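You operate a simulated robot arm through the tools that you are given. There is no shell and no other tool.

You are at the controls of a simulated two-armed robot. One attempt, no reset.

TASK
Take the lid off the jar of glass beads and lay it down on the top of the grey table. Put the orange oval in the white tray. Take the purple funnel on the top of the window table and put it away on the sink counter under the pegs. Take the green carton from the top of the window table and leave it in the green bin on the stock rack. Put the square bottle labelled "62" from the top of the window table on the top of the desk. Put the 72 mm carton from the top of the desk on the top of the grey table and the 65 mm carton on the purple log book. Any order will do. Set down upright: green carton, square bottle, carton.

The check looks at the end state, three seconds after you hand in, the way a careful person would. Anything else that was tipped, shoved, dropped, spilled or broken makes it a failure. Lids that push on must go on centred and level and be pressed home; caps that screw on are set level and turned clockwise until they are tight.

THE ROBOT
Two 7-joint arms with fingered hands on one trunk, on a base that moves. Base frame: it is fixed to the floor where the robot stands at the start and does not move with it; the origin is under the middle of the robot, x ahead of it, y to its left, z up; the surface under the hand at the start is at about z = 0.78. Readings come in m, degrees, newtons and seconds.
The left shoulder is at the start at [0.07, 0.149, 1.06], the right one opposite. With the tool pointing down near the work surface each hand reaches from about 0.44 to 0.8 m from the robot's upright axis, wherever it stands, measured 20 degrees to its own side. Places, roughly: carton [-3, 2.25, 0.75]; green bin on the stock rack [0.5, 2.25, 1]; green carton [0.25, 2, 1]; jar of glass beads (7x7x8 cm) [0.5, 0.2, 0.8]; log book [-2.75, 2.25, 0.75]; orange oval (9x6x1 cm) [-0.5, 1.8, 0.9]; purple funnel (8x8x12 cm) [-0.5, 2.1, 0.9]; sink counter under the pegs [-0.4, -7.9, 0.9]; square bottle [-1.5, 2.25, 1]; top of the desk [-3.1, 2.1, 0.8]; top of the grey table [1.3, 0.2, 0.8]; white tray (40x23x5 cm) [2.1, 0.1, 0.8]. Payload 3.6 kg a hand.
Tool frame (each hand has its own): the origin (TCP) lies between the finger pads and is the grasp point; the fingertips stand 0.025 m ahead of it; z points along the fingers, y is the line along which they close. The gripper opens to 0.088 m; its body begins 0.029 m behind the TCP. The gripper is a hand of 4 fingers: y runs from the thumb to the fingers, the wrist lies at [-0.013, -0.097, -0.162] in the tool frame, and closing takes about 1.5 s.
Orientation is that of the tool frame in the base frame, as [roll, pitch, yaw] about the fixed x, y, z axes, in that order (R = Rz(yaw) Ry(pitch) Rx(roll)). With the fingers straight down and the wrist toward the robot, the tool's x, y and z point along [0, 1, 0], [1, 0, 0] and [0, 0, -1] of the base frame.

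THE INTERFACE
- The arms move only by the tool drive_tool. It takes "left_targets", "right_targets" or both (then of equal length, played together; a hand with none holds still); each is a list of rows, each an object (a shift or turn left out is 0, a gripper value left out holds the last) with "dp": the shift along the tool's x, y, z in units of 20 mm (1.0 is 20 mm), a list of three; "rot": the turn, a rotation vector about the tool's x, y, z in units of 8 degrees (1.0 is 8 degrees), a list of three. In form: [{"dp": [x, y, z], "rot": [wx, wy, wz]}, ...]. A call has 1 to 20 rows; each row shifts and turns the commanded pose from where the row before left it, along the tool's axes as they then stand. "left_grip" and "right_grip" are, for a hand that has rows, the finger opening in m, from 0 to 0.088, set as the call begins (left out, the last holds). A call with a number of a shift or a turn outside -1 to 1 is refused whole. Rows are played at 5 a second. More than 0.05 m and 8.6 degrees between two rows, or a gripper value outside its range, and nothing of the call is played. A pose out of reach is approached as far as the arm can. The call stops where the force on the tool passes 40 N (or 10 N more than at its start, if that is more) or the arm is blocked; 0.2 s more then pass. Each finger travels about 0.045 m/s and halts on what it meets, pressing with about 22 N; the grip force reading is that of the motor and also rises with nothing between the fingers. The clock runs only during rows and for 0.2 s after the last one: add rows that do not move to give the fingers time. It gives the time, the measured TCP pose, the force on the tool (base axes), the opening and the grip force at its end, in the units of the frame above (readings bear some noise), with the torque about the TCP (base axes, N m) and any sound that the robot's microphone picked up, and new pictures: "pictures" is both (left out), scene, wrist or none (wrist: the cameras of the hands that moved).
- Cameras (640 x 400 px; columns grow to the right, rows downward): "scene" is now at [0.1229, 0.0305, 1.299]; the picture's right is [0.40, -0.92, 0.00], its down [-0.51, -0.22, -0.83] and it looks along [0.76, 0.34, -0.55] (base axes); focal length 214 px, centre (320, 200). "left" rides on the left gripper at [-0.064, -0.083, -0.098] in its tool frame; the picture's right is [-0.62, -0.37, 0.69], its down [0.71, -0.63, 0.30] and it looks along [0.32, 0.68, 0.65] (tool axes); focal length 265 px, centre (320, 200). "right" rides on the right gripper at [0.064, -0.083, -0.098] in its tool frame; the picture's right is [-0.62, 0.37, -0.69], its down [-0.71, -0.63, 0.30] and it looks along [-0.32, 0.68, 0.65] (tool axes); focal length 265 px, centre (320, 200). There is no depth. A picture from a camera that has moved, and an enlarged one, comes with that camera's place and axes in the base frame and with its lens. The place of the scene camera against the robot may be out by one fixed shift of up to 0.018 m in any direction.
- raise_lower(by): slides the trunk up (or, below 0, down) by that many m; the arms and the scene camera ride with it, the base frame stays. It gives what a move gives, with no picture.
- base_move(legs): drives the robot by 1 to 6 legs, each [ahead, left, turn to the left] in m, m and degrees, along the robot's own axes; the way and the turn of a leg run together, so that a leg with both is an arc; at most 1.5 m and 180 degrees a leg. The arms and the cameras ride along, it lands a little off, and it stops where it bumps. It gives what a move gives, and a new picture of the scene camera.
- move_fingers(index, middle, ring, thumb_bend, thumb_turn, hand): sets how far each is bent, from 0 (flat) to 1 (curled in); at 0.3 the hand is open as for a grip, at 0.7 the pads meet at the TCP. One left out holds its place. A second passes; each finger stops where it meets its share of the squeeze, and holds until it gets a number again. A gripper value or a shape takes the hand back. It gives what a move gives, with no picture; readings hold the bend of each and the force on the fingers (four entries, about 0 where the hand has none), thumb and palm. thumb_turn goes from beside the hand (0) to across from the fingers (1), as for a grip.
- set_grasp(shape, hand): the hand has 4 fingers and takes this shape, open, in about a second: jaw (thumb against the fingers, like two jaws); tri (thumb and two fingers); tip (a fingertip pinch); poke (one finger out to press); point (the index stretched); flat (the hand flat); cup (the hand cupped); fist (a fist). The gripper value then closes the fingers along that shape, each until it touches; the sizes above hold for jaw. It gives what a move gives, with no picture.
- head_to(pan, tilt): turns the head with the scene camera to pan (to the left, within 86 degrees either way) and tilt (down, from -29 to 69), counted from straight ahead of the robot. It gives what a move gives, and a new picture of the scene camera.
- inspect(camera, box): a new picture of the part [left, top, right, bottom] of that camera's present view, enlarged. It takes no simulated time.
- hand_in(): hands the job in; it is judged then, once.

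Places have to be worked out from the pictures, the camera data and where the tool is seen. Open the grippers and draw the arms clear of the work before you hand the job in, unless the task says otherwise.

The tools are called after "Request:" as name(argument=value, ...) on one line, values as JSON. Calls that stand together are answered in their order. drive_tool: Moves the arms, as the interface text tells. Its arguments: {"type":"object","properties":{"left_targets":{"type":"array"},"left_grip":{"type":"number"},"right_targets":{"type":"array"},"right_grip":{"type":"number"},"pictures":{"type":"string","enum":["both","scene","wrist","none"]}},"required":[]} The other tools are called the same way: raise_lower (by) moves the trunk up or down; set_grasp (shape, hand) gives the hand a shape; move_fingers (index, middle, ring, thumb_bend, thumb_turn, hand) moves the fingers one by one; base_move (legs) drives the base; head_to (pan, tilt) turns the head that bears the scene camera; inspect (camera, box) takes an enlarged picture of a part of a camera's view; hand_in () hands the job in.

At the start:

```text
time: 0.0
left_ee_pos: [0.4153, 0.3886, 1.1463]
left_orientation: [-180.0, 0.0, 89.8]
left_force: [-0.4, 0.0, -0.7]
left_ft_torque: [-0.02, 0.0, 0.03]
left_width: 0.0877
left_grip_force: 0.1
left_shape: jaw
left_bend: [0.3, 0.3, 0.3, 0.3, 0.98]
left_finger forces: [0.0, 0.1, 0.0, 0.1, 0.0, 0.1]
right_ee_pos: [0.52, -0.0968, 1.1106]
right_orientation: [180.0, 0.0, 89.8]
right_force: [-1.1, 0.8, -0.3]
right_ft_torque: [0.02, -0.01, -0.01]
right_width: 0.0876
right_grip_force: 0.1
right_shape: jaw
right_bend: [0.3, 0.3, 0.3, 0.3, 0.98]
right_finger forces: [0.1, 0.1, 0.0, 0.0, 0.0, 0.0]
trunk travel left (down, up): [-0.55, 0.39]
robot x, y, heading: [-0.0013, 0.0003, -0.1]
head pan, tilt (commanded): [23.7, 33.5]
```

scene: 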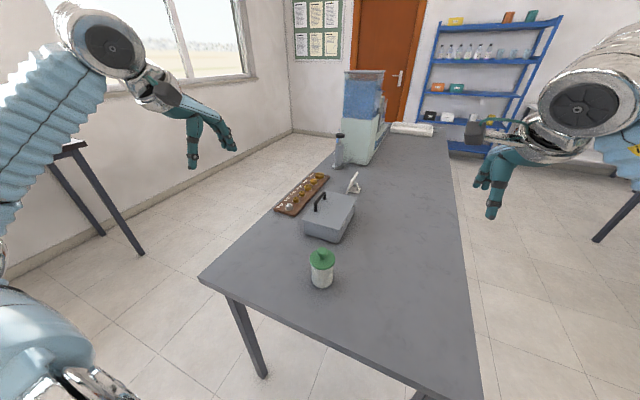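
right: 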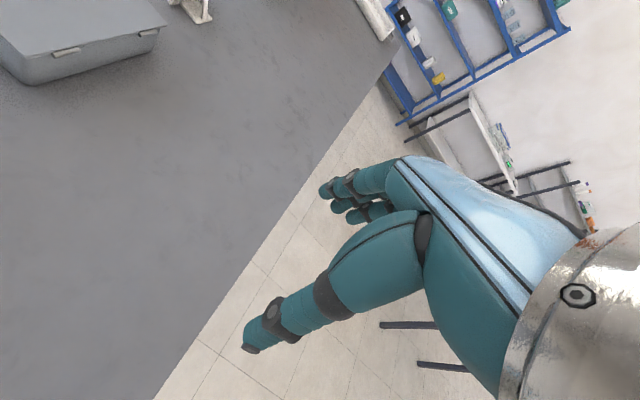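
left: 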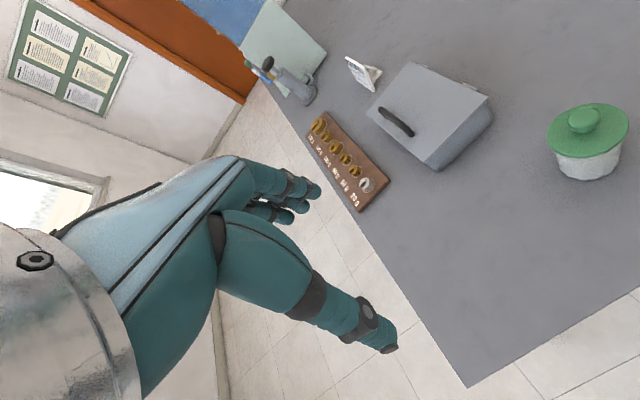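

I'll begin by looking closely at the jar and the surroundings before moving anything.

Request:
inspect(camera="scene", box=[270, 220, 370, 300])

Request:
inspect(camera="left", box=[520, 80, 640, 200])

Request:
inspect(camera="scene", box=[260, 60, 460, 240])

```text
5.00 times, centred on (320, 260) of scene
camera zoom: at [0.1229, 0.0305, 1.299], right [0.4, -0.92, 0.0], down [-0.51, -0.22, -0.83], along [0.76, 0.34, -0.55], focal length 1072 px, centre (320, -100)
```

zoom: 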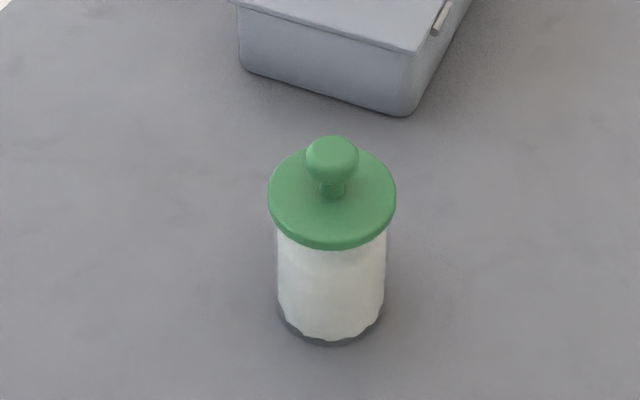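

```text
3.33 times, centred on (580, 140) of left
camera zoom: at [0.3314, 0.3249, 1.2439], right [-0.37, -0.62, -0.69], down [-0.63, 0.72, -0.3], along [0.68, 0.32, -0.65], focal length 885 px, centre (-547, 400)
```

zoom: 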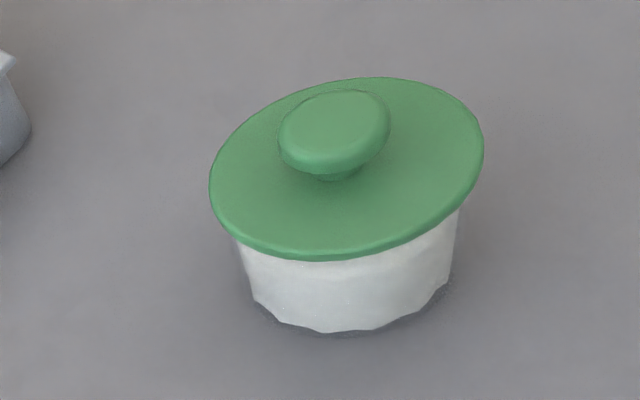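

```text
2.22 times, centred on (360, 150) of scene
camera zoom: at [0.1229, 0.0305, 1.299], right [0.4, -0.92, 0.0], down [-0.51, -0.22, -0.83], along [0.76, 0.34, -0.55], focal length 477 px, centre (231, 311)
```

zoom: 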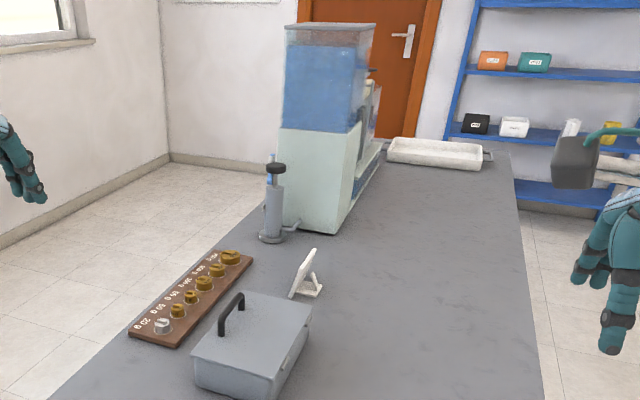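

The jar's green knob triangulates to about [0.472, 0.181, 0.895]. I move the left hand above it, staying high, to refine with the wrist camera.

Request:
drive_tool(left_targets=[{"dp": [-0.945, 0.26, 0.5]}, {"dp": [-0.945, 0.26, 0.5]}, {"dp": [-0.945, 0.26, 0.5]}, {"dp": [-0.945, 0.26, 0.5]}, {"dp": [-0.945, 0.26, 0.5]}, {"dp": [-0.945, 0.26, 0.5]}, {"dp": [-0.945, 0.26, 0.5]}, {"dp": [-0.945, 0.26, 0.5]}, {"dp": [-0.945, 0.26, 0.5]}, {"dp": [-0.945, 0.26, 0.5]}, {"dp": [-0.945, 0.26, 0.5]}, {"dp": [0, 0, 0]}])

```text
time: 2.6
left_ee_pos: [0.4719, 0.1815, 1.0359]
left_orientation: [-179.9, 0.0, 89.8]
left_force: [-0.6, 0.0, -0.1]
left_ft_torque: [0.0, -0.01, 0.03]
left_width: 0.0875
left_grip_force: 0.1
left_shape: jaw
left_bend: [0.3, 0.3, 0.3, 0.3, 0.98]
left_finger forces: [0.0, 0.1, 0.0, 0.1, 0.0, 0.1]
right_ee_pos: [0.5187, -0.096, 1.111]
right_orientation: [-179.9, 0.0, 89.8]
right_force: [0.1, 0.2, -0.1]
right_ft_torque: [-0.04, 0.02, 0.04]
right_width: 0.0874
right_grip_force: 0.1
right_shape: jaw
right_bend: [0.3, 0.3, 0.3, 0.3, 0.98]
right_finger forces: [0.1, 0.1, 0.0, 0.1, 0.0, 0.0]
trunk travel left (down, up): [-0.55, 0.39]
robot x, y, heading: [0.0, 0.0008, -0.3]
head pan, tilt (commanded): [23.7, 33.5]
camera scene: at [0.1223, 0.0312, 1.2991], right [0.4, -0.92, 0.0], down [-0.51, -0.22, -0.83], along [0.76, 0.33, -0.55], focal length 214 px, centre (320, 200)
camera left: at [0.3878, 0.1174, 1.1346], right [-0.37, -0.62, -0.69], down [-0.63, 0.72, -0.3], along [0.69, 0.32, -0.65], focal length 265 px, centre (320, 200)
```

scene: 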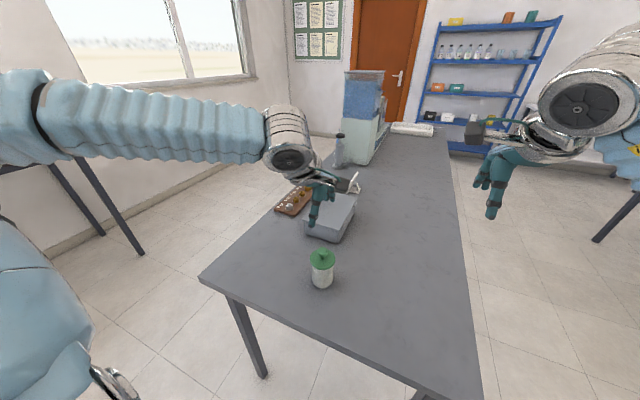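
left: 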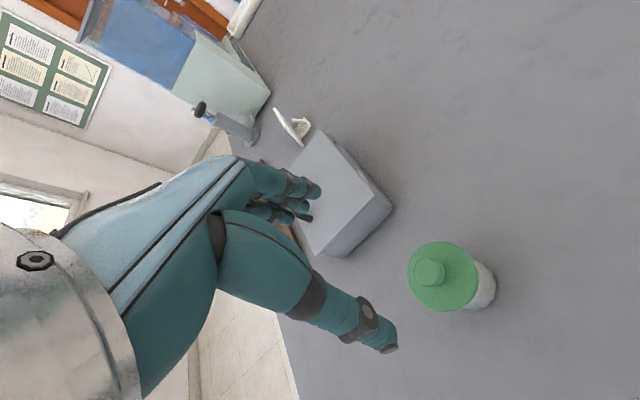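

The wrist view puts the knob at about [0.474, 0.179, 0.893], the lid disc top near 0.873. I lower the left hand so the TCP sits around z 0.903, pads at the knob.

Request:
drive_tool(left_targets=[{"dp": [-0.03, 0.03, 0.83]}, {"dp": [-0.03, 0.03, 0.83]}, {"dp": [-0.03, 0.02, 0.83]}, {"dp": [-0.03, 0.02, 0.83]}, {"dp": [0, 0, 0.83]}, {"dp": [0, 0, 0.83]}, {"dp": [0, 0, 0.83]}, {"dp": [0, 0, 0.83]}, {"dp": [0, 0, 0]}])

```text
time: 4.6
left_ee_pos: [0.4734, 0.1777, 0.903]
left_orientation: [-180.0, 0.0, 89.7]
left_force: [0.5, -0.1, 0.0]
left_ft_torque: [0.0, 0.0, -0.04]
left_width: 0.0875
left_grip_force: 0.0
left_shape: jaw
left_bend: [0.3, 0.3, 0.3, 0.3, 0.98]
left_finger forces: [0.1, 0.0, 0.0, 0.0, 0.0, 0.1]
right_ee_pos: [0.5194, -0.097, 1.1113]
right_orientation: [-180.0, -0.1, 89.8]
right_force: [0.5, -0.1, -0.2]
right_ft_torque: [0.01, -0.03, -0.03]
right_width: 0.0878
right_grip_force: 0.1
right_shape: jaw
right_bend: [0.3, 0.3, 0.3, 0.3, 0.98]
right_finger forces: [0.1, 0.0, 0.0, 0.0, 0.0, 0.0]
trunk travel left (down, up): [-0.55, 0.39]
robot x, y, heading: [-0.0004, -0.0018, -0.3]
head pan, tilt (commanded): [23.7, 33.5]
camera scene: at [0.1224, 0.0303, 1.2991], right [0.4, -0.92, 0.0], down [-0.51, -0.22, -0.83], along [0.76, 0.34, -0.55], focal length 214 px, centre (320, 200)
camera left: at [0.3896, 0.1142, 1.0006], right [-0.37, -0.62, -0.69], down [-0.63, 0.72, -0.3], along [0.69, 0.32, -0.65], focal length 265 px, centre (320, 200)
```

scene: 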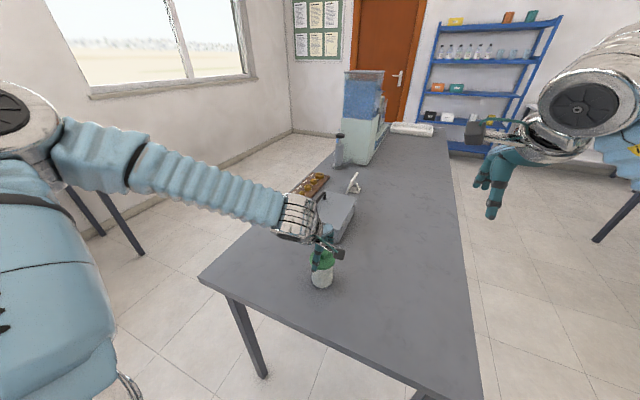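
left: 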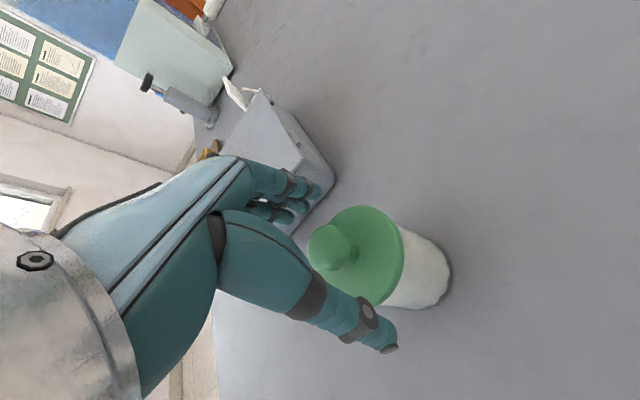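

The knob sits right at the TCP (est. [0.473, 0.176, 0.893]). I close the left fingers on it and wait.

Request:
drive_tool(left_targets=[{"dp": [0, 0, 0]}, {"dp": [0, 0, 0]}, {"dp": [0, 0, 0]}, {"dp": [0, 0, 0]}, {"dp": [0, 0, 0]}, {"dp": [0, 0, 0]}, {"dp": [0, 0, 0]}, {"dp": [0, 0, 0]}, {"dp": [0, 0, 0]}, {"dp": [0, 0, 0]}], left_grip=0.0)

```text
time: 6.8
left_ee_pos: [0.4733, 0.1775, 0.903]
left_orientation: [180.0, 0.1, 89.8]
left_force: [0.0, 0.8, -0.1]
left_ft_torque: [0.01, 0.05, 0.0]
left_width: 0.0159
left_grip_force: 22.1
left_shape: jaw
left_bend: [0.74, 0.63, 0.69, 0.8, 1.0]
left_finger forces: [9.5, 5.0, 0.0, 0.0, 13.9, 0.0]
right_ee_pos: [0.5204, -0.096, 1.11]
right_orientation: [179.9, -0.1, 89.8]
right_force: [0.1, 0.0, 0.2]
right_ft_torque: [0.01, 0.01, 0.0]
right_width: 0.0878
right_grip_force: 0.0
right_shape: jaw
right_bend: [0.3, 0.3, 0.3, 0.3, 0.98]
right_finger forces: [0.1, 0.0, 0.0, 0.0, 0.0, 0.0]
trunk travel left (down, up): [-0.55, 0.39]
robot x, y, heading: [-0.002, 0.0011, 0.1]
head pan, tilt (commanded): [23.7, 33.5]
heard: snap
camera scene: at [0.1227, 0.0304, 1.2991], right [0.4, -0.92, 0.0], down [-0.51, -0.22, -0.83], along [0.76, 0.34, -0.55], focal length 214 px, centre (320, 200)
camera left: at [0.3899, 0.1144, 1.0007], right [-0.37, -0.62, -0.69], down [-0.63, 0.72, -0.3], along [0.69, 0.32, -0.65], focal length 265 px, centre (320, 200)
```

scene: 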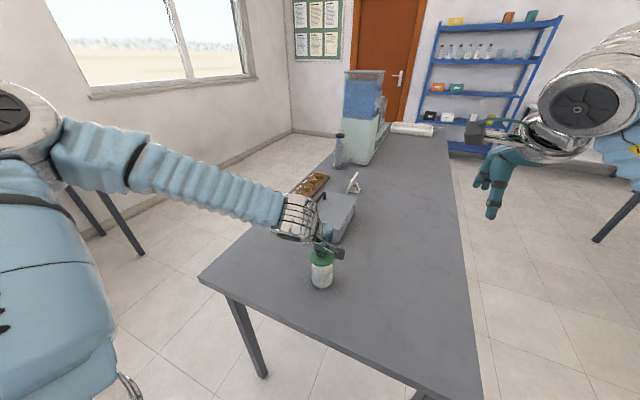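
left: 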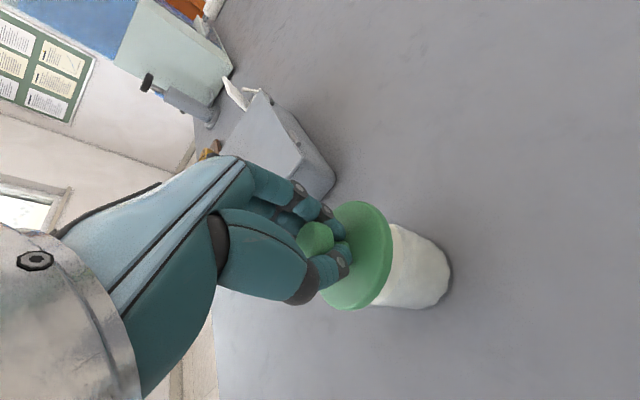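

A "snap" was heard: the push-on lid may have popped loose. I look closely at the lid and jar.

Request:
inspect(camera="left", box=[280, 180, 480, 330])

Request:
inspect(camera="scene", box=[280, 220, 380, 300])

```text
2.67 times, centred on (380, 255) of left
camera zoom: at [0.3899, 0.1144, 1.0007], right [-0.37, -0.62, -0.69], down [-0.63, 0.72, -0.3], along [0.69, 0.32, -0.65], focal length 708 px, centre (160, 53)
```

zoom: 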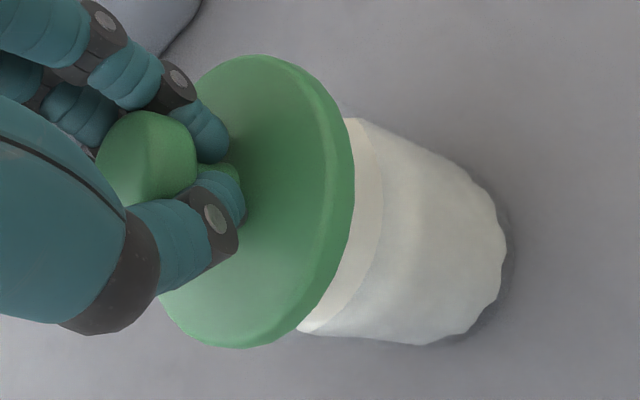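

```text
5.00 times, centred on (330, 260) of scene
camera zoom: at [0.1227, 0.0304, 1.2991], right [0.4, -0.92, 0.0], down [-0.51, -0.22, -0.83], along [0.76, 0.34, -0.55], focal length 1072 px, centre (270, -100)
```

zoom: 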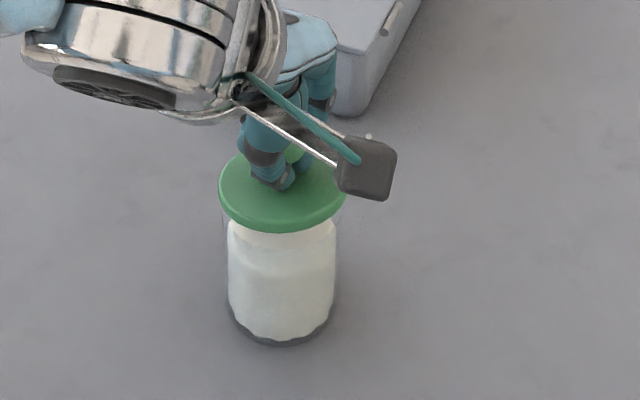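

The lid has popped up a few mm and is held by its neck. I lift straight up slowly by 30 mm and check that the jar stays.

Request:
drive_tool(left_targets=[{"dp": [0, 0, -0.2]}, {"dp": [0, 0, -0.2]}, {"dp": [0, 0, -0.2]}, {"dp": [0, 0, -0.3]}, {"dp": [0, 0, -0.3]}, {"dp": [0, 0, -0.3]}, {"dp": [0, 0, 0]}])

```text
time: 8.4
left_ee_pos: [0.4726, 0.1783, 0.9332]
left_orientation: [180.0, 0.0, 89.8]
left_force: [-0.5, -0.6, 0.3]
left_ft_torque: [0.03, 0.0, -0.01]
left_width: 0.016
left_grip_force: 22.6
left_shape: jaw
left_bend: [0.74, 0.63, 0.69, 0.8, 1.0]
left_finger forces: [9.8, 5.0, 0.0, 0.0, 13.8, 0.1]
right_ee_pos: [0.5208, -0.0969, 1.1109]
right_orientation: [179.9, 0.0, 89.8]
right_force: [0.1, -0.1, -0.6]
right_ft_torque: [0.02, -0.02, 0.0]
right_width: 0.0875
right_grip_force: 0.1
right_shape: jaw
right_bend: [0.3, 0.3, 0.3, 0.3, 0.98]
right_finger forces: [0.1, 0.0, 0.0, 0.0, 0.0, 0.0]
trunk travel left (down, up): [-0.55, 0.39]
robot x, y, heading: [0.0019, 0.0021, -0.2]
head pan, tilt (commanded): [23.7, 33.5]
camera scene: at [0.1229, 0.0304, 1.2991], right [0.4, -0.92, 0.0], down [-0.51, -0.22, -0.83], along [0.76, 0.34, -0.55], focal length 214 px, centre (320, 200)
camera left: at [0.3892, 0.1146, 1.0312], right [-0.37, -0.62, -0.69], down [-0.63, 0.72, -0.3], along [0.69, 0.32, -0.65], focal length 265 px, centre (320, 200)
```

scene: 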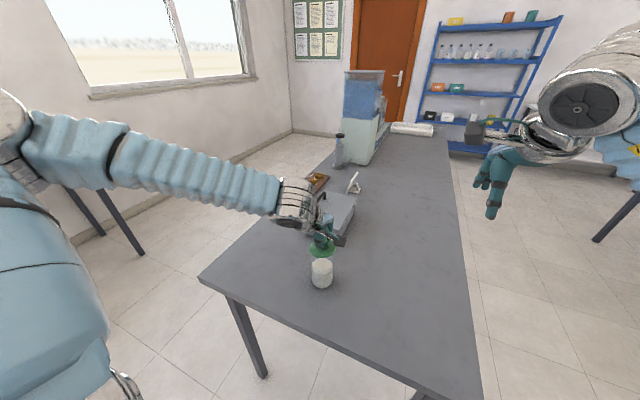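
left: 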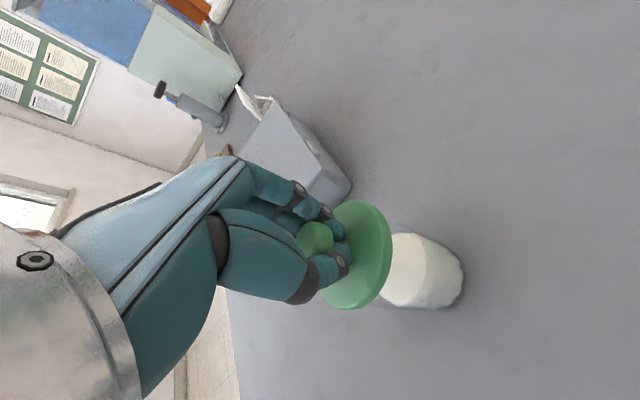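

The lid is free and the jar stayed put. I lift a bit more, carry the lid left to about [0.45, 0.34] (clear table) and begin lowering.

Request:
drive_tool(left_targets=[{"dp": [0, 0, -1]}, {"dp": [0, 0, -1]}, {"dp": [0.8, -0.11, 0]}, {"dp": [0.8, -0.11, 0]}, {"dp": [0.8, -0.11, 0]}, {"dp": [0.8, -0.11, 0]}, {"dp": [0.8, -0.11, 0]}, {"dp": [0.8, -0.11, 0]}, {"dp": [0.8, -0.11, 0]}, {"dp": [0.8, -0.11, 0]}, {"dp": [0.8, -0.11, 0]}, {"dp": [0.8, -0.11, 0]}, {"dp": [0, 0, 0.8]}, {"dp": [0, 0, 0.8]}, {"dp": [0, 0, 0.8]}, {"dp": [0, 0, 0.8]}, {"dp": [0, 0, 0.8]}, {"dp": [0, 0, 0.5]}, {"dp": [0, 0, 0]}])

```text
time: 12.4
left_ee_pos: [0.4507, 0.3378, 0.8834]
left_orientation: [179.9, 0.1, 89.8]
left_force: [0.5, -0.6, 0.0]
left_ft_torque: [0.02, -0.01, 0.0]
left_width: 0.0156
left_grip_force: 22.1
left_shape: jaw
left_bend: [0.74, 0.64, 0.69, 0.8, 1.0]
left_finger forces: [9.1, 4.6, 0.0, 0.1, 12.3, 0.0]
right_ee_pos: [0.5199, -0.0964, 1.1108]
right_orientation: [-180.0, 0.1, 89.8]
right_force: [-0.9, -0.6, -0.4]
right_ft_torque: [-0.01, -0.04, 0.0]
right_width: 0.0878
right_grip_force: 0.0
right_shape: jaw
right_bend: [0.3, 0.3, 0.3, 0.3, 0.98]
right_finger forces: [0.0, 0.1, 0.1, 0.0, 0.0, 0.0]
trunk travel left (down, up): [-0.55, 0.39]
robot x, y, heading: [0.0002, 0.0001, 0.0]
head pan, tilt (commanded): [23.7, 33.5]
camera scene: at [0.1226, 0.0302, 1.2991], right [0.4, -0.92, 0.0], down [-0.51, -0.22, -0.83], along [0.76, 0.34, -0.55], focal length 214 px, centre (320, 200)
camera left: at [0.3684, 0.2742, 0.9803], right [-0.37, -0.62, -0.69], down [-0.63, 0.72, -0.3], along [0.68, 0.32, -0.65], focal length 265 px, centre (320, 200)
```

scene: 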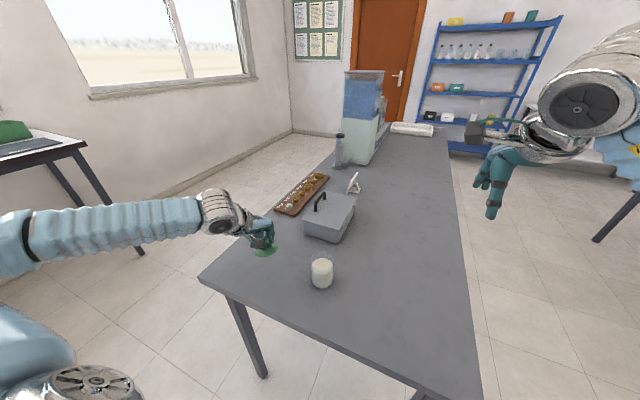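
left: 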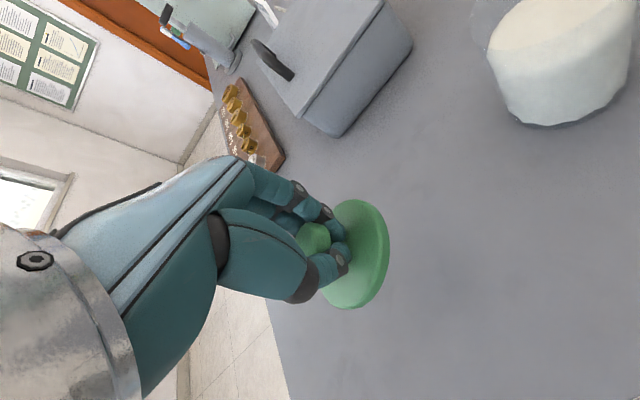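

The jar is open with its beads undisturbed. I lower the lid gently toward the table in small steps.

Request:
drive_tool(left_targets=[{"dp": [0, 0, 0.5]}, {"dp": [0, 0, 0.5]}, {"dp": [0, 0, 0.5]}, {"dp": [0, 0, 0.2]}, {"dp": [0, 0, 0.2]}, {"dp": [0, 0, 0]}], pictures="wrist")

Request:
inspect(camera="scene", box=[220, 210, 320, 290])

```text
time: 13.8
left_ee_pos: [0.4508, 0.3376, 0.8457]
left_orientation: [-180.0, 0.0, 89.8]
left_force: [-0.4, -0.2, 0.9]
left_ft_torque: [0.0, 0.01, 0.02]
left_width: 0.0154
left_grip_force: 22.4
left_shape: jaw
left_bend: [0.74, 0.64, 0.69, 0.8, 1.0]
left_finger forces: [9.1, 4.7, 0.1, 0.0, 12.1, 0.0]
right_ee_pos: [0.5201, -0.0965, 1.1109]
right_orientation: [180.0, 0.0, 89.7]
right_force: [0.1, 1.0, -0.8]
right_ft_torque: [-0.01, -0.02, -0.01]
right_width: 0.0875
right_grip_force: 0.2
right_shape: jaw
right_bend: [0.3, 0.3, 0.3, 0.3, 0.98]
right_finger forces: [0.0, 0.0, 0.1, 0.0, 0.1, 0.1]
trunk travel left (down, up): [-0.55, 0.39]
robot x, y, heading: [-0.0012, 0.0003, -0.2]
head pan, tilt (commanded): [23.7, 33.5]
camera left: at [0.368, 0.2745, 0.9435], right [-0.37, -0.62, -0.69], down [-0.63, 0.72, -0.3], along [0.69, 0.32, -0.65], focal length 265 px, centre (320, 200)
```

left: 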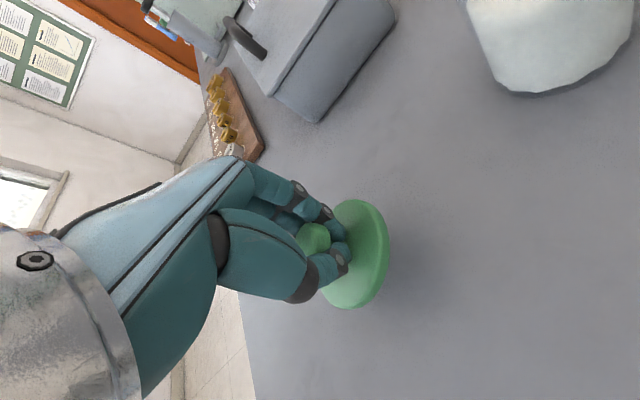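

```text
5.00 times, centred on (270, 250) of scene
camera zoom: at [0.1228, 0.0304, 1.2991], right [0.4, -0.92, 0.0], down [-0.51, -0.22, -0.83], along [0.76, 0.34, -0.55], focal length 1072 px, centre (570, -50)
```

zoom: 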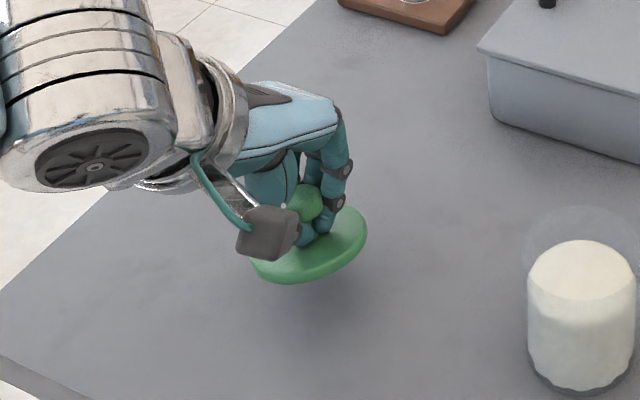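

Still some clearance beneath the lid. Continuing down in small steps.

Request:
drive_tool(left_targets=[{"dp": [0, 0, 0.2]}, {"dp": [0, 0, 0.2]}, {"dp": [0, 0, 0.15]}, {"dp": [0, 0, 0]}], pictures="wrist")

Request:
inspect(camera="scene", box=[220, 210, 320, 290])

```text
time: 14.8
left_ee_pos: [0.4519, 0.339, 0.8361]
left_orientation: [180.0, 0.0, 89.8]
left_force: [0.2, -0.1, 0.3]
left_ft_torque: [-0.03, 0.02, 0.01]
left_width: 0.0154
left_grip_force: 22.2
left_shape: jaw
left_bend: [0.74, 0.64, 0.69, 0.8, 1.0]
left_finger forces: [9.0, 4.6, 0.1, 0.0, 12.2, 0.0]
right_ee_pos: [0.5197, -0.0961, 1.1111]
right_orientation: [-180.0, 0.0, 89.7]
right_force: [0.3, 0.4, -0.4]
right_ft_torque: [-0.01, -0.01, 0.01]
right_width: 0.0875
right_grip_force: 0.1
right_shape: jaw
right_bend: [0.3, 0.3, 0.3, 0.3, 0.98]
right_finger forces: [0.1, 0.0, 0.0, 0.0, 0.0, 0.1]
trunk travel left (down, up): [-0.55, 0.39]
robot x, y, heading: [0.0016, -0.002, -0.1]
head pan, tilt (commanded): [23.7, 33.5]
camera left: at [0.3683, 0.2749, 0.9327], right [-0.37, -0.62, -0.69], down [-0.63, 0.72, -0.3], along [0.68, 0.32, -0.65], focal length 265 px, centre (320, 200)
```

left: 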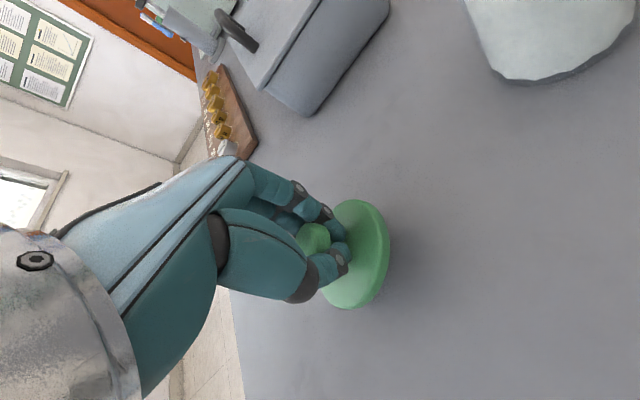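

```text
5.00 times, centred on (270, 250) of scene
camera zoom: at [0.1228, 0.0305, 1.2991], right [0.4, -0.92, 0.0], down [-0.51, -0.22, -0.83], along [0.76, 0.34, -0.55], focal length 1072 px, centre (570, -50)
```

zoom: 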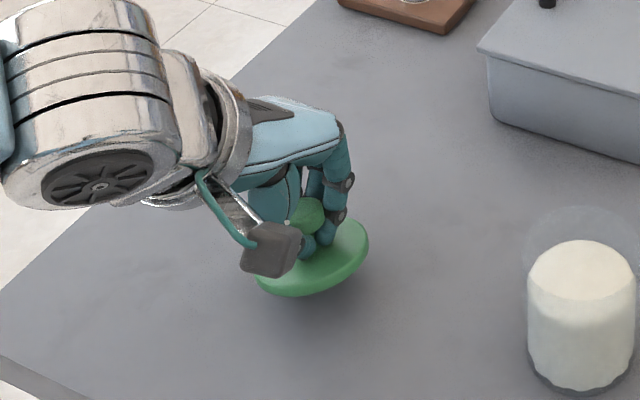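

Shadow is getting closer; no contact force yet. I keep lowering by a few mm at a time.

Request:
drive_tool(left_targets=[{"dp": [0, 0, 0.15]}, {"dp": [0, 0, 0.15]}, {"dp": [0, 0, 0.15]}, {"dp": [0, 0, 0]}], pictures="none")

Request:
inspect(camera="scene", box=[220, 210, 320, 290])

```text
time: 15.8
left_ee_pos: [0.4509, 0.338, 0.8252]
left_orientation: [180.0, 0.0, 89.8]
left_force: [0.3, 0.4, -0.7]
left_ft_torque: [-0.01, 0.02, 0.01]
left_width: 0.0149
left_grip_force: 21.4
left_shape: jaw
left_bend: [0.74, 0.64, 0.69, 0.81, 1.0]
left_finger forces: [8.7, 4.7, 0.1, 0.0, 10.6, 0.0]
right_ee_pos: [0.5202, -0.096, 1.1111]
right_orientation: [-180.0, 0.0, 89.8]
right_force: [-0.1, -0.6, -0.5]
right_ft_torque: [0.01, 0.0, 0.0]
right_width: 0.0877
right_grip_force: 0.1
right_shape: jaw
right_bend: [0.3, 0.3, 0.3, 0.3, 0.98]
right_finger forces: [0.0, 0.0, 0.0, 0.0, 0.0, 0.0]
trunk travel left (down, up): [-0.55, 0.39]
robot x, y, heading: [0.0005, -0.0028, -0.1]
head pan, tilt (commanded): [23.7, 33.5]
```

```text
5.00 times, centred on (270, 250) of scene
camera zoom: at [0.1228, 0.0304, 1.2991], right [0.4, -0.92, 0.0], down [-0.51, -0.22, -0.83], along [0.76, 0.34, -0.55], focal length 1072 px, centre (570, -50)
```

zoom: 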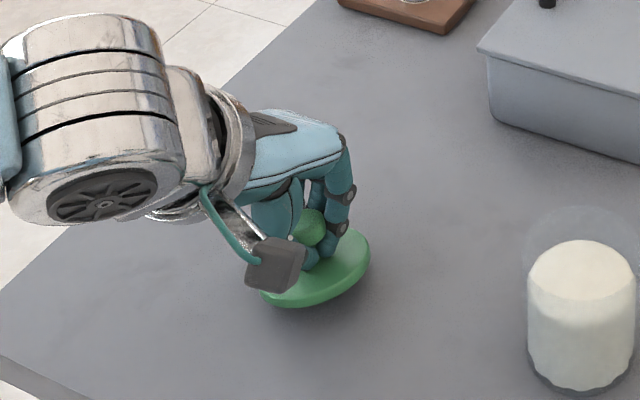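

Finger forces shifted slightly, hinting at first contact. I go down 2-4 mm more.

Request:
drive_tool(left_targets=[{"dp": [0, 0, 0.1]}, {"dp": [0, 0, 0.1]}, {"dp": [0, 0, 0]}], pictures="wrist")

Request:
inspect(camera="scene", box=[220, 210, 320, 290])

```text
time: 16.6
left_ee_pos: [0.4526, 0.339, 0.8219]
left_orientation: [180.0, 0.0, 89.8]
left_force: [-1.0, -0.3, 2.2]
left_ft_torque: [0.01, -0.04, -0.03]
left_width: 0.0151
left_grip_force: 21.4
left_shape: jaw
left_bend: [0.74, 0.64, 0.69, 0.81, 1.0]
left_finger forces: [8.9, 5.3, 0.0, 0.1, 12.0, 0.1]
right_ee_pos: [0.5197, -0.0981, 1.1112]
right_orientation: [-179.9, -0.1, 89.9]
right_force: [0.6, -0.1, -0.6]
right_ft_torque: [-0.01, 0.01, 0.03]
right_width: 0.0876
right_grip_force: 0.0
right_shape: jaw
right_bend: [0.3, 0.3, 0.3, 0.3, 0.98]
right_finger forces: [0.0, 0.0, 0.0, 0.1, 0.1, 0.0]
trunk travel left (down, up): [-0.55, 0.39]
robot x, y, heading: [0.0011, -0.0002, 0.1]
head pan, tilt (commanded): [23.7, 33.5]
camera left: at [0.3682, 0.2742, 0.9195], right [-0.37, -0.62, -0.69], down [-0.63, 0.72, -0.3], along [0.69, 0.32, -0.65], focal length 265 px, centre (320, 200)
```

left: 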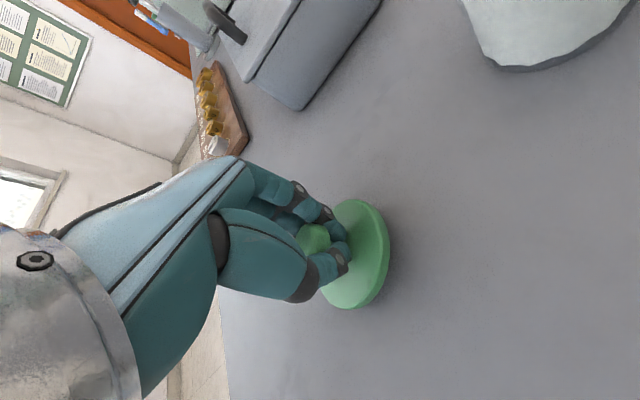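

```text
5.00 times, centred on (270, 250) of scene
camera zoom: at [0.1224, 0.0301, 1.2992], right [0.4, -0.92, 0.0], down [-0.51, -0.22, -0.83], along [0.76, 0.34, -0.55], focal length 1072 px, centre (570, -50)
```

zoom: 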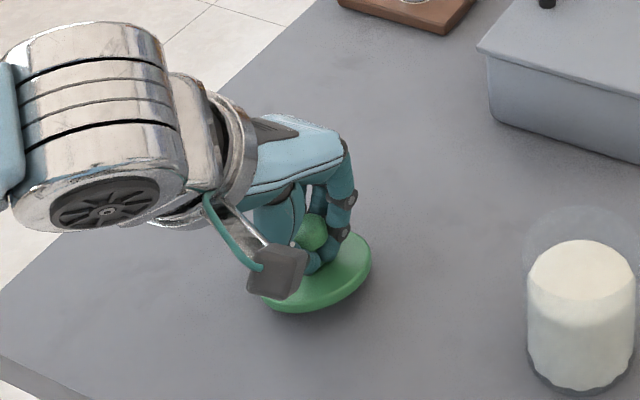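

Vertical force 2.2 N: contact beginning. One more 2 mm, then I release.

Request:
drive_tool(left_targets=[{"dp": [0, 0, 0.1]}, {"dp": [0, 0, 0]}], pictures="none")

```text
time: 17.2
left_ee_pos: [0.4525, 0.3372, 0.8199]
left_orientation: [179.9, 0.0, 89.8]
left_force: [-2.1, -2.9, 5.3]
left_ft_torque: [0.06, -0.06, -0.04]
left_width: 0.0152
left_grip_force: 21.6
left_shape: jaw
left_bend: [0.74, 0.64, 0.69, 0.8, 1.0]
left_finger forces: [10.1, 5.7, 0.1, 0.1, 13.2, 0.0]
right_ee_pos: [0.519, -0.0968, 1.1122]
right_orientation: [179.9, -0.1, 89.8]
right_force: [0.1, -0.6, 0.0]
right_ft_torque: [-0.01, 0.0, 0.03]
right_width: 0.0876
right_grip_force: 0.0
right_shape: jaw
right_bend: [0.3, 0.3, 0.3, 0.3, 0.98]
right_finger forces: [0.0, 0.1, 0.0, 0.0, 0.0, 0.1]
trunk travel left (down, up): [-0.55, 0.39]
robot x, y, heading: [-0.0002, 0.0003, -0.0]
head pan, tilt (commanded): [23.7, 33.5]
```

Contact confirmed (5 N). I open the fingers slowly to let the lid settle on the table.

Request:
drive_tool(left_targets=[{"dp": [0, 0, 0]}, {"dp": [0, 0, 0]}, {"dp": [0, 0, 0]}, {"dp": [0, 0, 0]}, {"dp": [0, 0, 0]}, {"dp": [0, 0, 0]}, {"dp": [0, 0, 0]}, {"dp": [0, 0, 0]}], left_grip=0.08)

Request:
inspect(camera="scene", box=[220, 210, 320, 290])

```text
time: 19.0
left_ee_pos: [0.4523, 0.3382, 0.8191]
left_orientation: [180.0, 0.0, 89.8]
left_force: [0.0, 1.1, -0.3]
left_ft_torque: [-0.02, -0.02, 0.03]
left_width: 0.0798
left_grip_force: 0.1
left_shape: jaw
left_bend: [0.31, 0.32, 0.3, 0.32, 0.98]
left_finger forces: [0.0, 0.0, 0.0, 0.0, 0.0, 0.0]
right_ee_pos: [0.5199, -0.0968, 1.1114]
right_orientation: [180.0, 0.0, 89.8]
right_force: [-0.8, 0.1, -0.6]
right_ft_torque: [-0.03, -0.03, -0.02]
right_width: 0.0878
right_grip_force: 0.1
right_shape: jaw
right_bend: [0.3, 0.3, 0.3, 0.3, 0.98]
right_finger forces: [0.0, 0.0, 0.1, 0.1, 0.1, 0.0]
trunk travel left (down, up): [-0.55, 0.39]
robot x, y, heading: [-0.0007, 0.0007, 0.1]
head pan, tilt (commanded): [23.7, 33.5]
camera scene: at [0.1227, 0.0304, 1.2991], right [0.4, -0.92, 0.0], down [-0.51, -0.22, -0.83], along [0.76, 0.34, -0.55], focal length 214 px, centre (320, 200)
camera left: at [0.3688, 0.2747, 0.9173], right [-0.37, -0.62, -0.69], down [-0.63, 0.72, -0.3], along [0.69, 0.32, -0.65], focal length 265 px, centre (320, 200)
```

scene: 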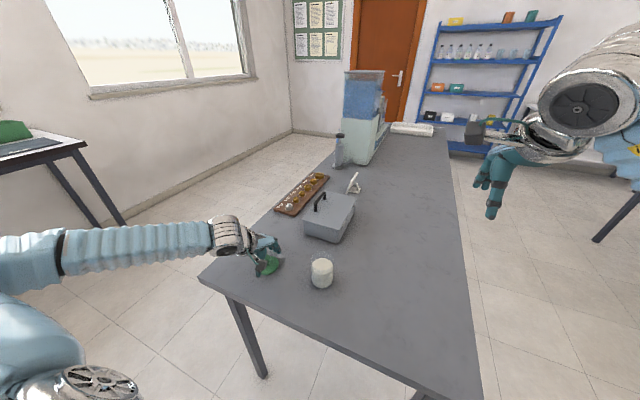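
left: 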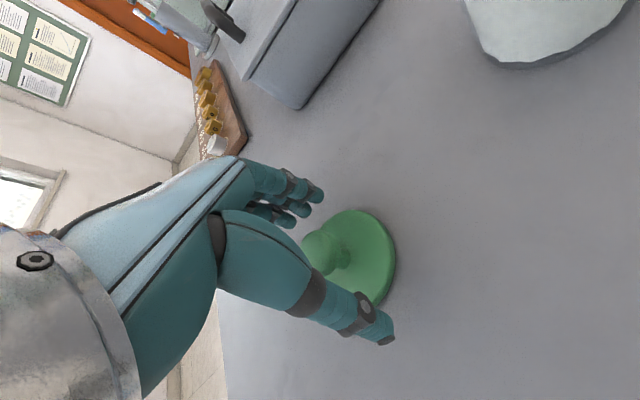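

```text
5.00 times, centred on (270, 250) of scene
camera zoom: at [0.1227, 0.0304, 1.2991], right [0.4, -0.92, 0.0], down [-0.51, -0.22, -0.83], along [0.76, 0.34, -0.55], focal length 1072 px, centre (570, -50)
```

zoom: 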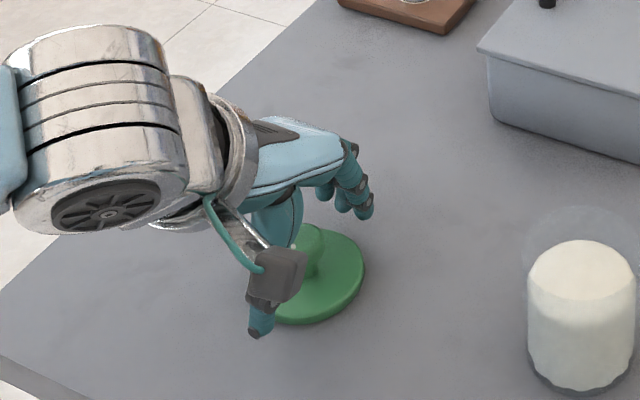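

The lid lies flat on the table and the fingers are clear. I raise the left hand straight up.

Request:
drive_tool(left_targets=[{"dp": [0, 0, -0.5]}, {"dp": [0, 0, -0.5]}, {"dp": [0, 0, -1]}, {"dp": [0, 0, -1]}, {"dp": [0, 0, -1]}, {"dp": [0, 0, -1]}, {"dp": [0, 0, -1]}, {"dp": [0, 0, -1]}, {"dp": [0, 0, -1]}, {"dp": [0, 0, -1]}, {"dp": [0, 0, -1]}, {"dp": [0, 0, -1]}, {"dp": [0, 0, -1]}, {"dp": [0, 0, -1]}, {"dp": [0, 0, -1]}, {"dp": [0, 0, -1]}], pictures="scene")

Request:
inspect(camera="scene", box=[220, 210, 380, 310])

Request:
head_to(pan=80, tilt=20)

```text
time: 22.4
left_ee_pos: [0.4539, 0.3396, 1.1189]
left_orientation: [-180.0, 0.0, 89.8]
left_force: [0.3, -1.0, 0.4]
left_ft_torque: [0.0, 0.02, -0.02]
left_width: 0.0798
left_grip_force: 0.2
left_shape: jaw
left_bend: [0.31, 0.32, 0.3, 0.32, 0.98]
left_finger forces: [0.0, 0.0, 0.1, 0.0, 0.0, 0.0]
right_ee_pos: [0.5213, -0.0971, 1.1091]
right_orientation: [-179.9, -0.1, 89.9]
right_force: [-1.2, -1.2, 1.0]
right_ft_torque: [0.01, -0.01, 0.0]
right_width: 0.0875
right_grip_force: 0.0
right_shape: jaw
right_bend: [0.3, 0.3, 0.3, 0.3, 0.98]
right_finger forces: [0.1, 0.0, 0.0, 0.0, 0.1, 0.0]
trunk travel left (down, up): [-0.55, 0.39]
robot x, y, heading: [0.0019, -0.0036, -0.0]
head pan, tilt (commanded): [23.7, 33.5]
camera scene: at [0.1237, 0.0301, 1.2989], right [0.4, -0.92, 0.0], down [-0.51, -0.22, -0.83], along [0.76, 0.34, -0.55], focal length 214 px, centre (320, 200)
```

scene: 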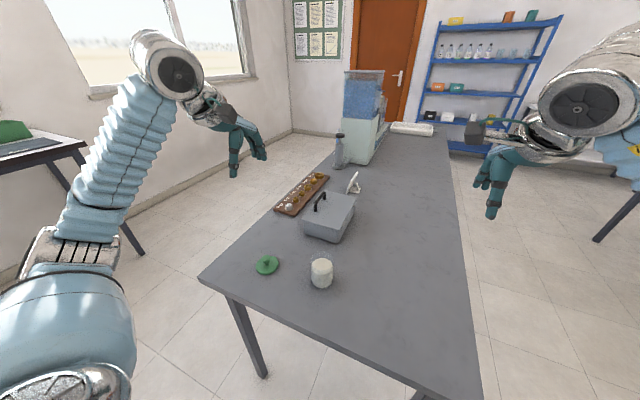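

```text
4.00 times, centred on (300, 260) of scene
camera zoom: at [0.1237, 0.0301, 1.2989], right [0.4, -0.92, 0.0], down [-0.51, -0.22, -0.83], along [0.76, 0.34, -0.55], focal length 858 px, centre (400, -40)
```

zoom: 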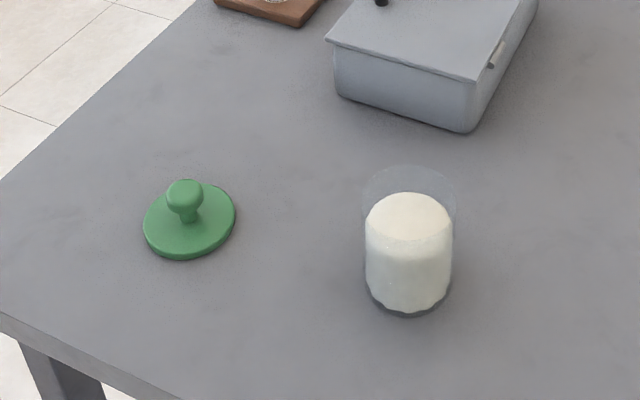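

```text
time: 23.7
left_ee_pos: [0.4527, 0.3395, 1.1203]
left_orientation: [-180.0, -0.1, 89.8]
left_force: [-0.7, -1.2, 0.4]
left_ft_torque: [0.0, -0.03, -0.02]
left_width: 0.0799
left_grip_force: 0.1
left_shape: jaw
left_bend: [0.31, 0.32, 0.3, 0.32, 0.98]
left_finger forces: [0.0, 0.1, 0.1, 0.1, 0.0, 0.1]
right_ee_pos: [0.5205, -0.0963, 1.1112]
right_orientation: [-180.0, 0.1, 89.8]
right_force: [-0.4, 0.9, -0.4]
right_ft_torque: [-0.01, -0.01, 0.01]
right_width: 0.0878
right_grip_force: 0.1
right_shape: jaw
right_bend: [0.3, 0.3, 0.3, 0.3, 0.98]
right_finger forces: [0.0, 0.0, 0.0, 0.0, 0.0, 0.0]
trunk travel left (down, up): [-0.55, 0.39]
robot x, y, heading: [0.0008, 0.0028, 0.3]
head pan, tilt (commanded): [80.0, 20.0]
camera scene: at [0.0574, 0.0864, 1.3206], right [0.98, -0.17, 0.0], down [-0.06, -0.34, -0.94], along [0.16, 0.93, -0.34], focal length 214 px, centre (320, 200)
```

scene: 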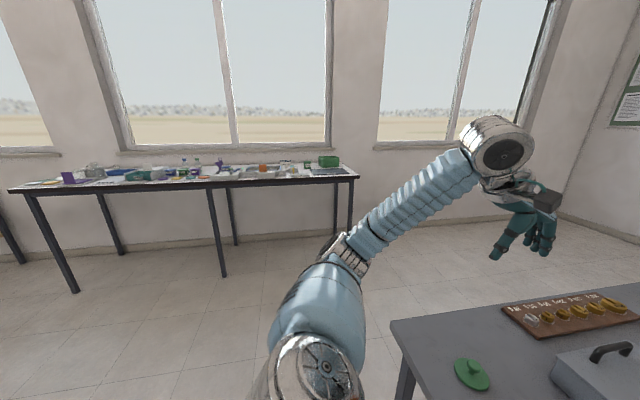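

The window table lies along y≈2. I zoom in on it.

Request:
inspect(camera="scene", box=[0, 140, 130, 220])

Request:
inspect(camera="scene", box=[100, 145, 230, 225])

Request:
inspect(camera="scene", box=[210, 140, 370, 220])

```text
4.92 times, centred on (65, 180) of scene
camera zoom: at [0.0574, 0.0864, 1.3206], right [0.98, -0.17, 0.0], down [-0.06, -0.34, -0.94], along [0.16, 0.93, -0.34], focal length 1056 px, centre (1575, 298)
```

zoom: 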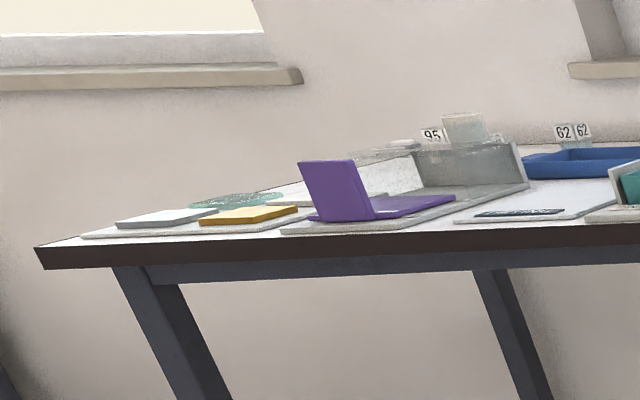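

```text
4.92 times, centred on (165, 185) of scene
camera zoom: at [0.0574, 0.0864, 1.3206], right [0.98, -0.17, 0.0], down [-0.06, -0.34, -0.94], along [0.16, 0.93, -0.34], focal length 1056 px, centre (1083, 274)
```

zoom: 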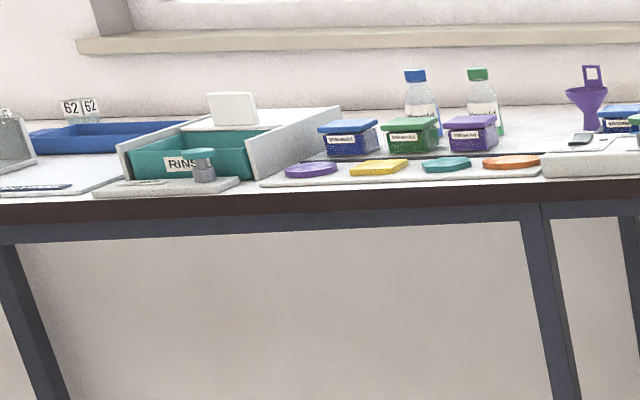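

```text
4.00 times, centred on (290, 180) of scene
camera zoom: at [0.0574, 0.0864, 1.3206], right [0.98, -0.17, 0.0], down [-0.06, -0.34, -0.94], along [0.16, 0.93, -0.34], focal length 858 px, centre (440, 280)
```

zoom: 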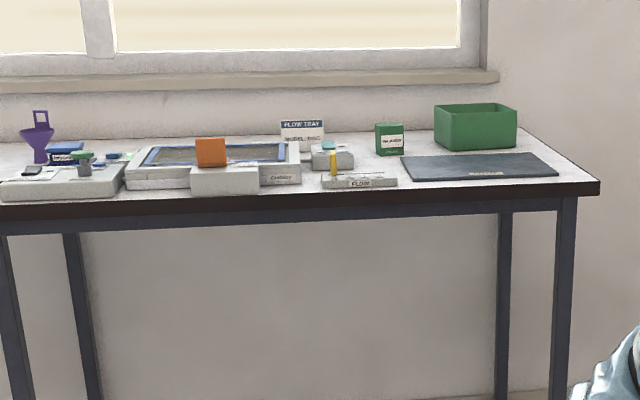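

I want a full map, so I look to the right/behind and down at my own base.

Request:
head_to(pan=-80, tilt=10)

Request:
head_to(pan=-30, tilt=10)

Request:
head_to(pan=0, tilt=69)

```text
time: 26.1
left_ee_pos: [0.4532, 0.3398, 1.1212]
left_orientation: [-180.0, 0.0, 89.7]
left_force: [-0.9, -0.2, -0.2]
left_ft_torque: [0.01, 0.0, -0.03]
left_width: 0.08
left_grip_force: 0.1
left_shape: jaw
left_bend: [0.31, 0.32, 0.3, 0.32, 0.98]
left_finger forces: [0.1, 0.0, 0.1, 0.0, 0.0, 0.1]
right_ee_pos: [0.5196, -0.0958, 1.1101]
right_orientation: [-179.9, 0.0, 89.8]
right_force: [-0.4, 0.0, -0.1]
right_ft_torque: [0.01, 0.0, 0.0]
right_width: 0.0876
right_grip_force: 0.0
right_shape: jaw
right_bend: [0.3, 0.3, 0.3, 0.3, 0.98]
right_finger forces: [0.1, 0.0, 0.1, 0.1, 0.0, 0.1]
trunk travel left (down, up): [-0.55, 0.39]
robot x, y, heading: [0.0004, 0.0002, -0.2]
head pan, tilt (commanded): [-80.0, 10.0]
camera scene: at [0.0576, -0.0969, 1.3369], right [-0.98, -0.17, 0.0], down [-0.03, 0.17, -0.98], along [0.17, -0.97, -0.17], focal length 214 px, centre (320, 200)
```

scene: 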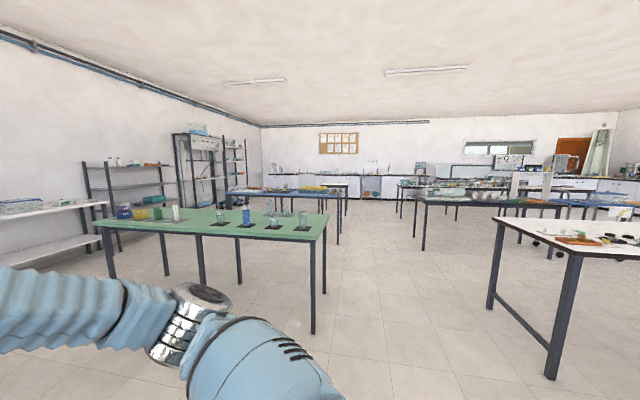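

```text
time: 27.3
left_ee_pos: [0.4523, 0.3408, 1.1204]
left_orientation: [-179.9, 0.1, 89.9]
left_force: [0.3, 0.1, 0.0]
left_ft_torque: [0.0, -0.04, 0.02]
left_width: 0.0801
left_grip_force: 0.0
left_shape: jaw
left_bend: [0.31, 0.32, 0.3, 0.32, 0.98]
left_finger forces: [0.0, 0.0, 0.0, 0.0, 0.1, 0.1]
right_ee_pos: [0.5211, -0.0969, 1.1121]
right_orientation: [-180.0, 0.0, 89.8]
right_force: [0.4, 0.3, -0.4]
right_ft_torque: [0.04, -0.02, 0.02]
right_width: 0.0876
right_grip_force: 0.1
right_shape: jaw
right_bend: [0.3, 0.3, 0.3, 0.3, 0.98]
right_finger forces: [0.0, 0.0, 0.0, 0.0, 0.0, 0.1]
trunk travel left (down, up): [-0.55, 0.39]
robot x, y, heading: [0.0047, -0.0003, 0.1]
head pan, tilt (commanded): [-30.0, 10.0]
camera scene: at [0.1219, -0.0519, 1.3369], right [-0.5, -0.87, 0.0], down [-0.15, 0.09, -0.98], along [0.85, -0.49, -0.17], focal length 214 px, centre (320, 200)
```

scene: 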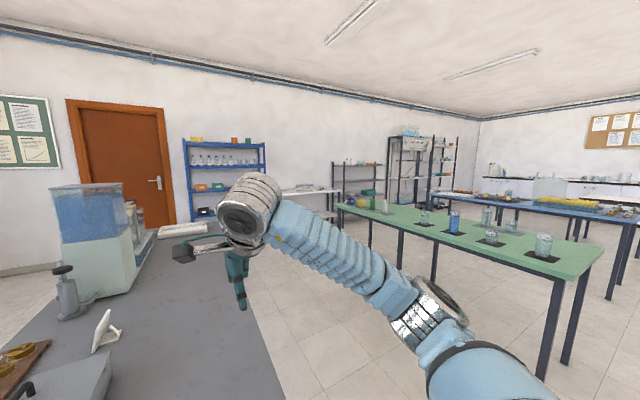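

```text
time: 28.6
left_ee_pos: [0.4528, 0.3388, 1.1207]
left_orientation: [180.0, -0.1, 89.8]
left_force: [-0.6, -0.1, 0.1]
left_ft_torque: [0.0, 0.01, 0.03]
left_width: 0.08
left_grip_force: 0.0
left_shape: jaw
left_bend: [0.31, 0.32, 0.3, 0.32, 0.98]
left_finger forces: [0.0, 0.0, 0.0, 0.0, 0.0, 0.0]
right_ee_pos: [0.5194, -0.0961, 1.1112]
right_orientation: [180.0, 0.0, 89.8]
right_force: [0.1, -0.5, 1.0]
right_ft_torque: [-0.01, 0.01, 0.03]
right_width: 0.0876
right_grip_force: 0.0
right_shape: jaw
right_bend: [0.3, 0.3, 0.3, 0.3, 0.98]
right_finger forces: [0.0, 0.0, 0.0, 0.0, 0.1, 0.0]
trunk travel left (down, up): [-0.55, 0.39]
robot x, y, heading: [-0.0004, 0.0009, -0.3]
head pan, tilt (commanded): [0.0, 68.8]
camera scene: at [0.0973, -0.0054, 1.2531], right [0.0, -1.0, 0.0], down [-0.93, 0.0, -0.36], along [0.36, 0.0, -0.93], focal length 214 px, centre (320, 200)
```

scene: 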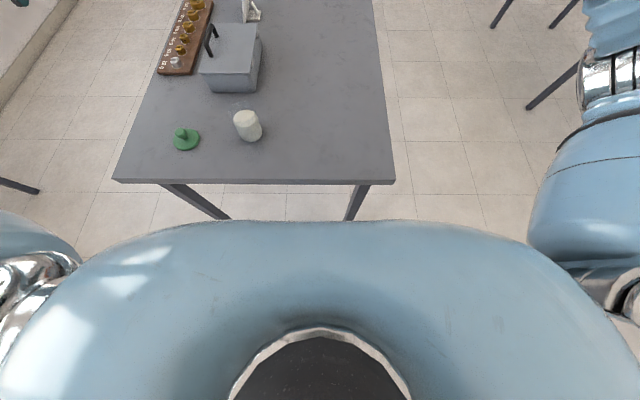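

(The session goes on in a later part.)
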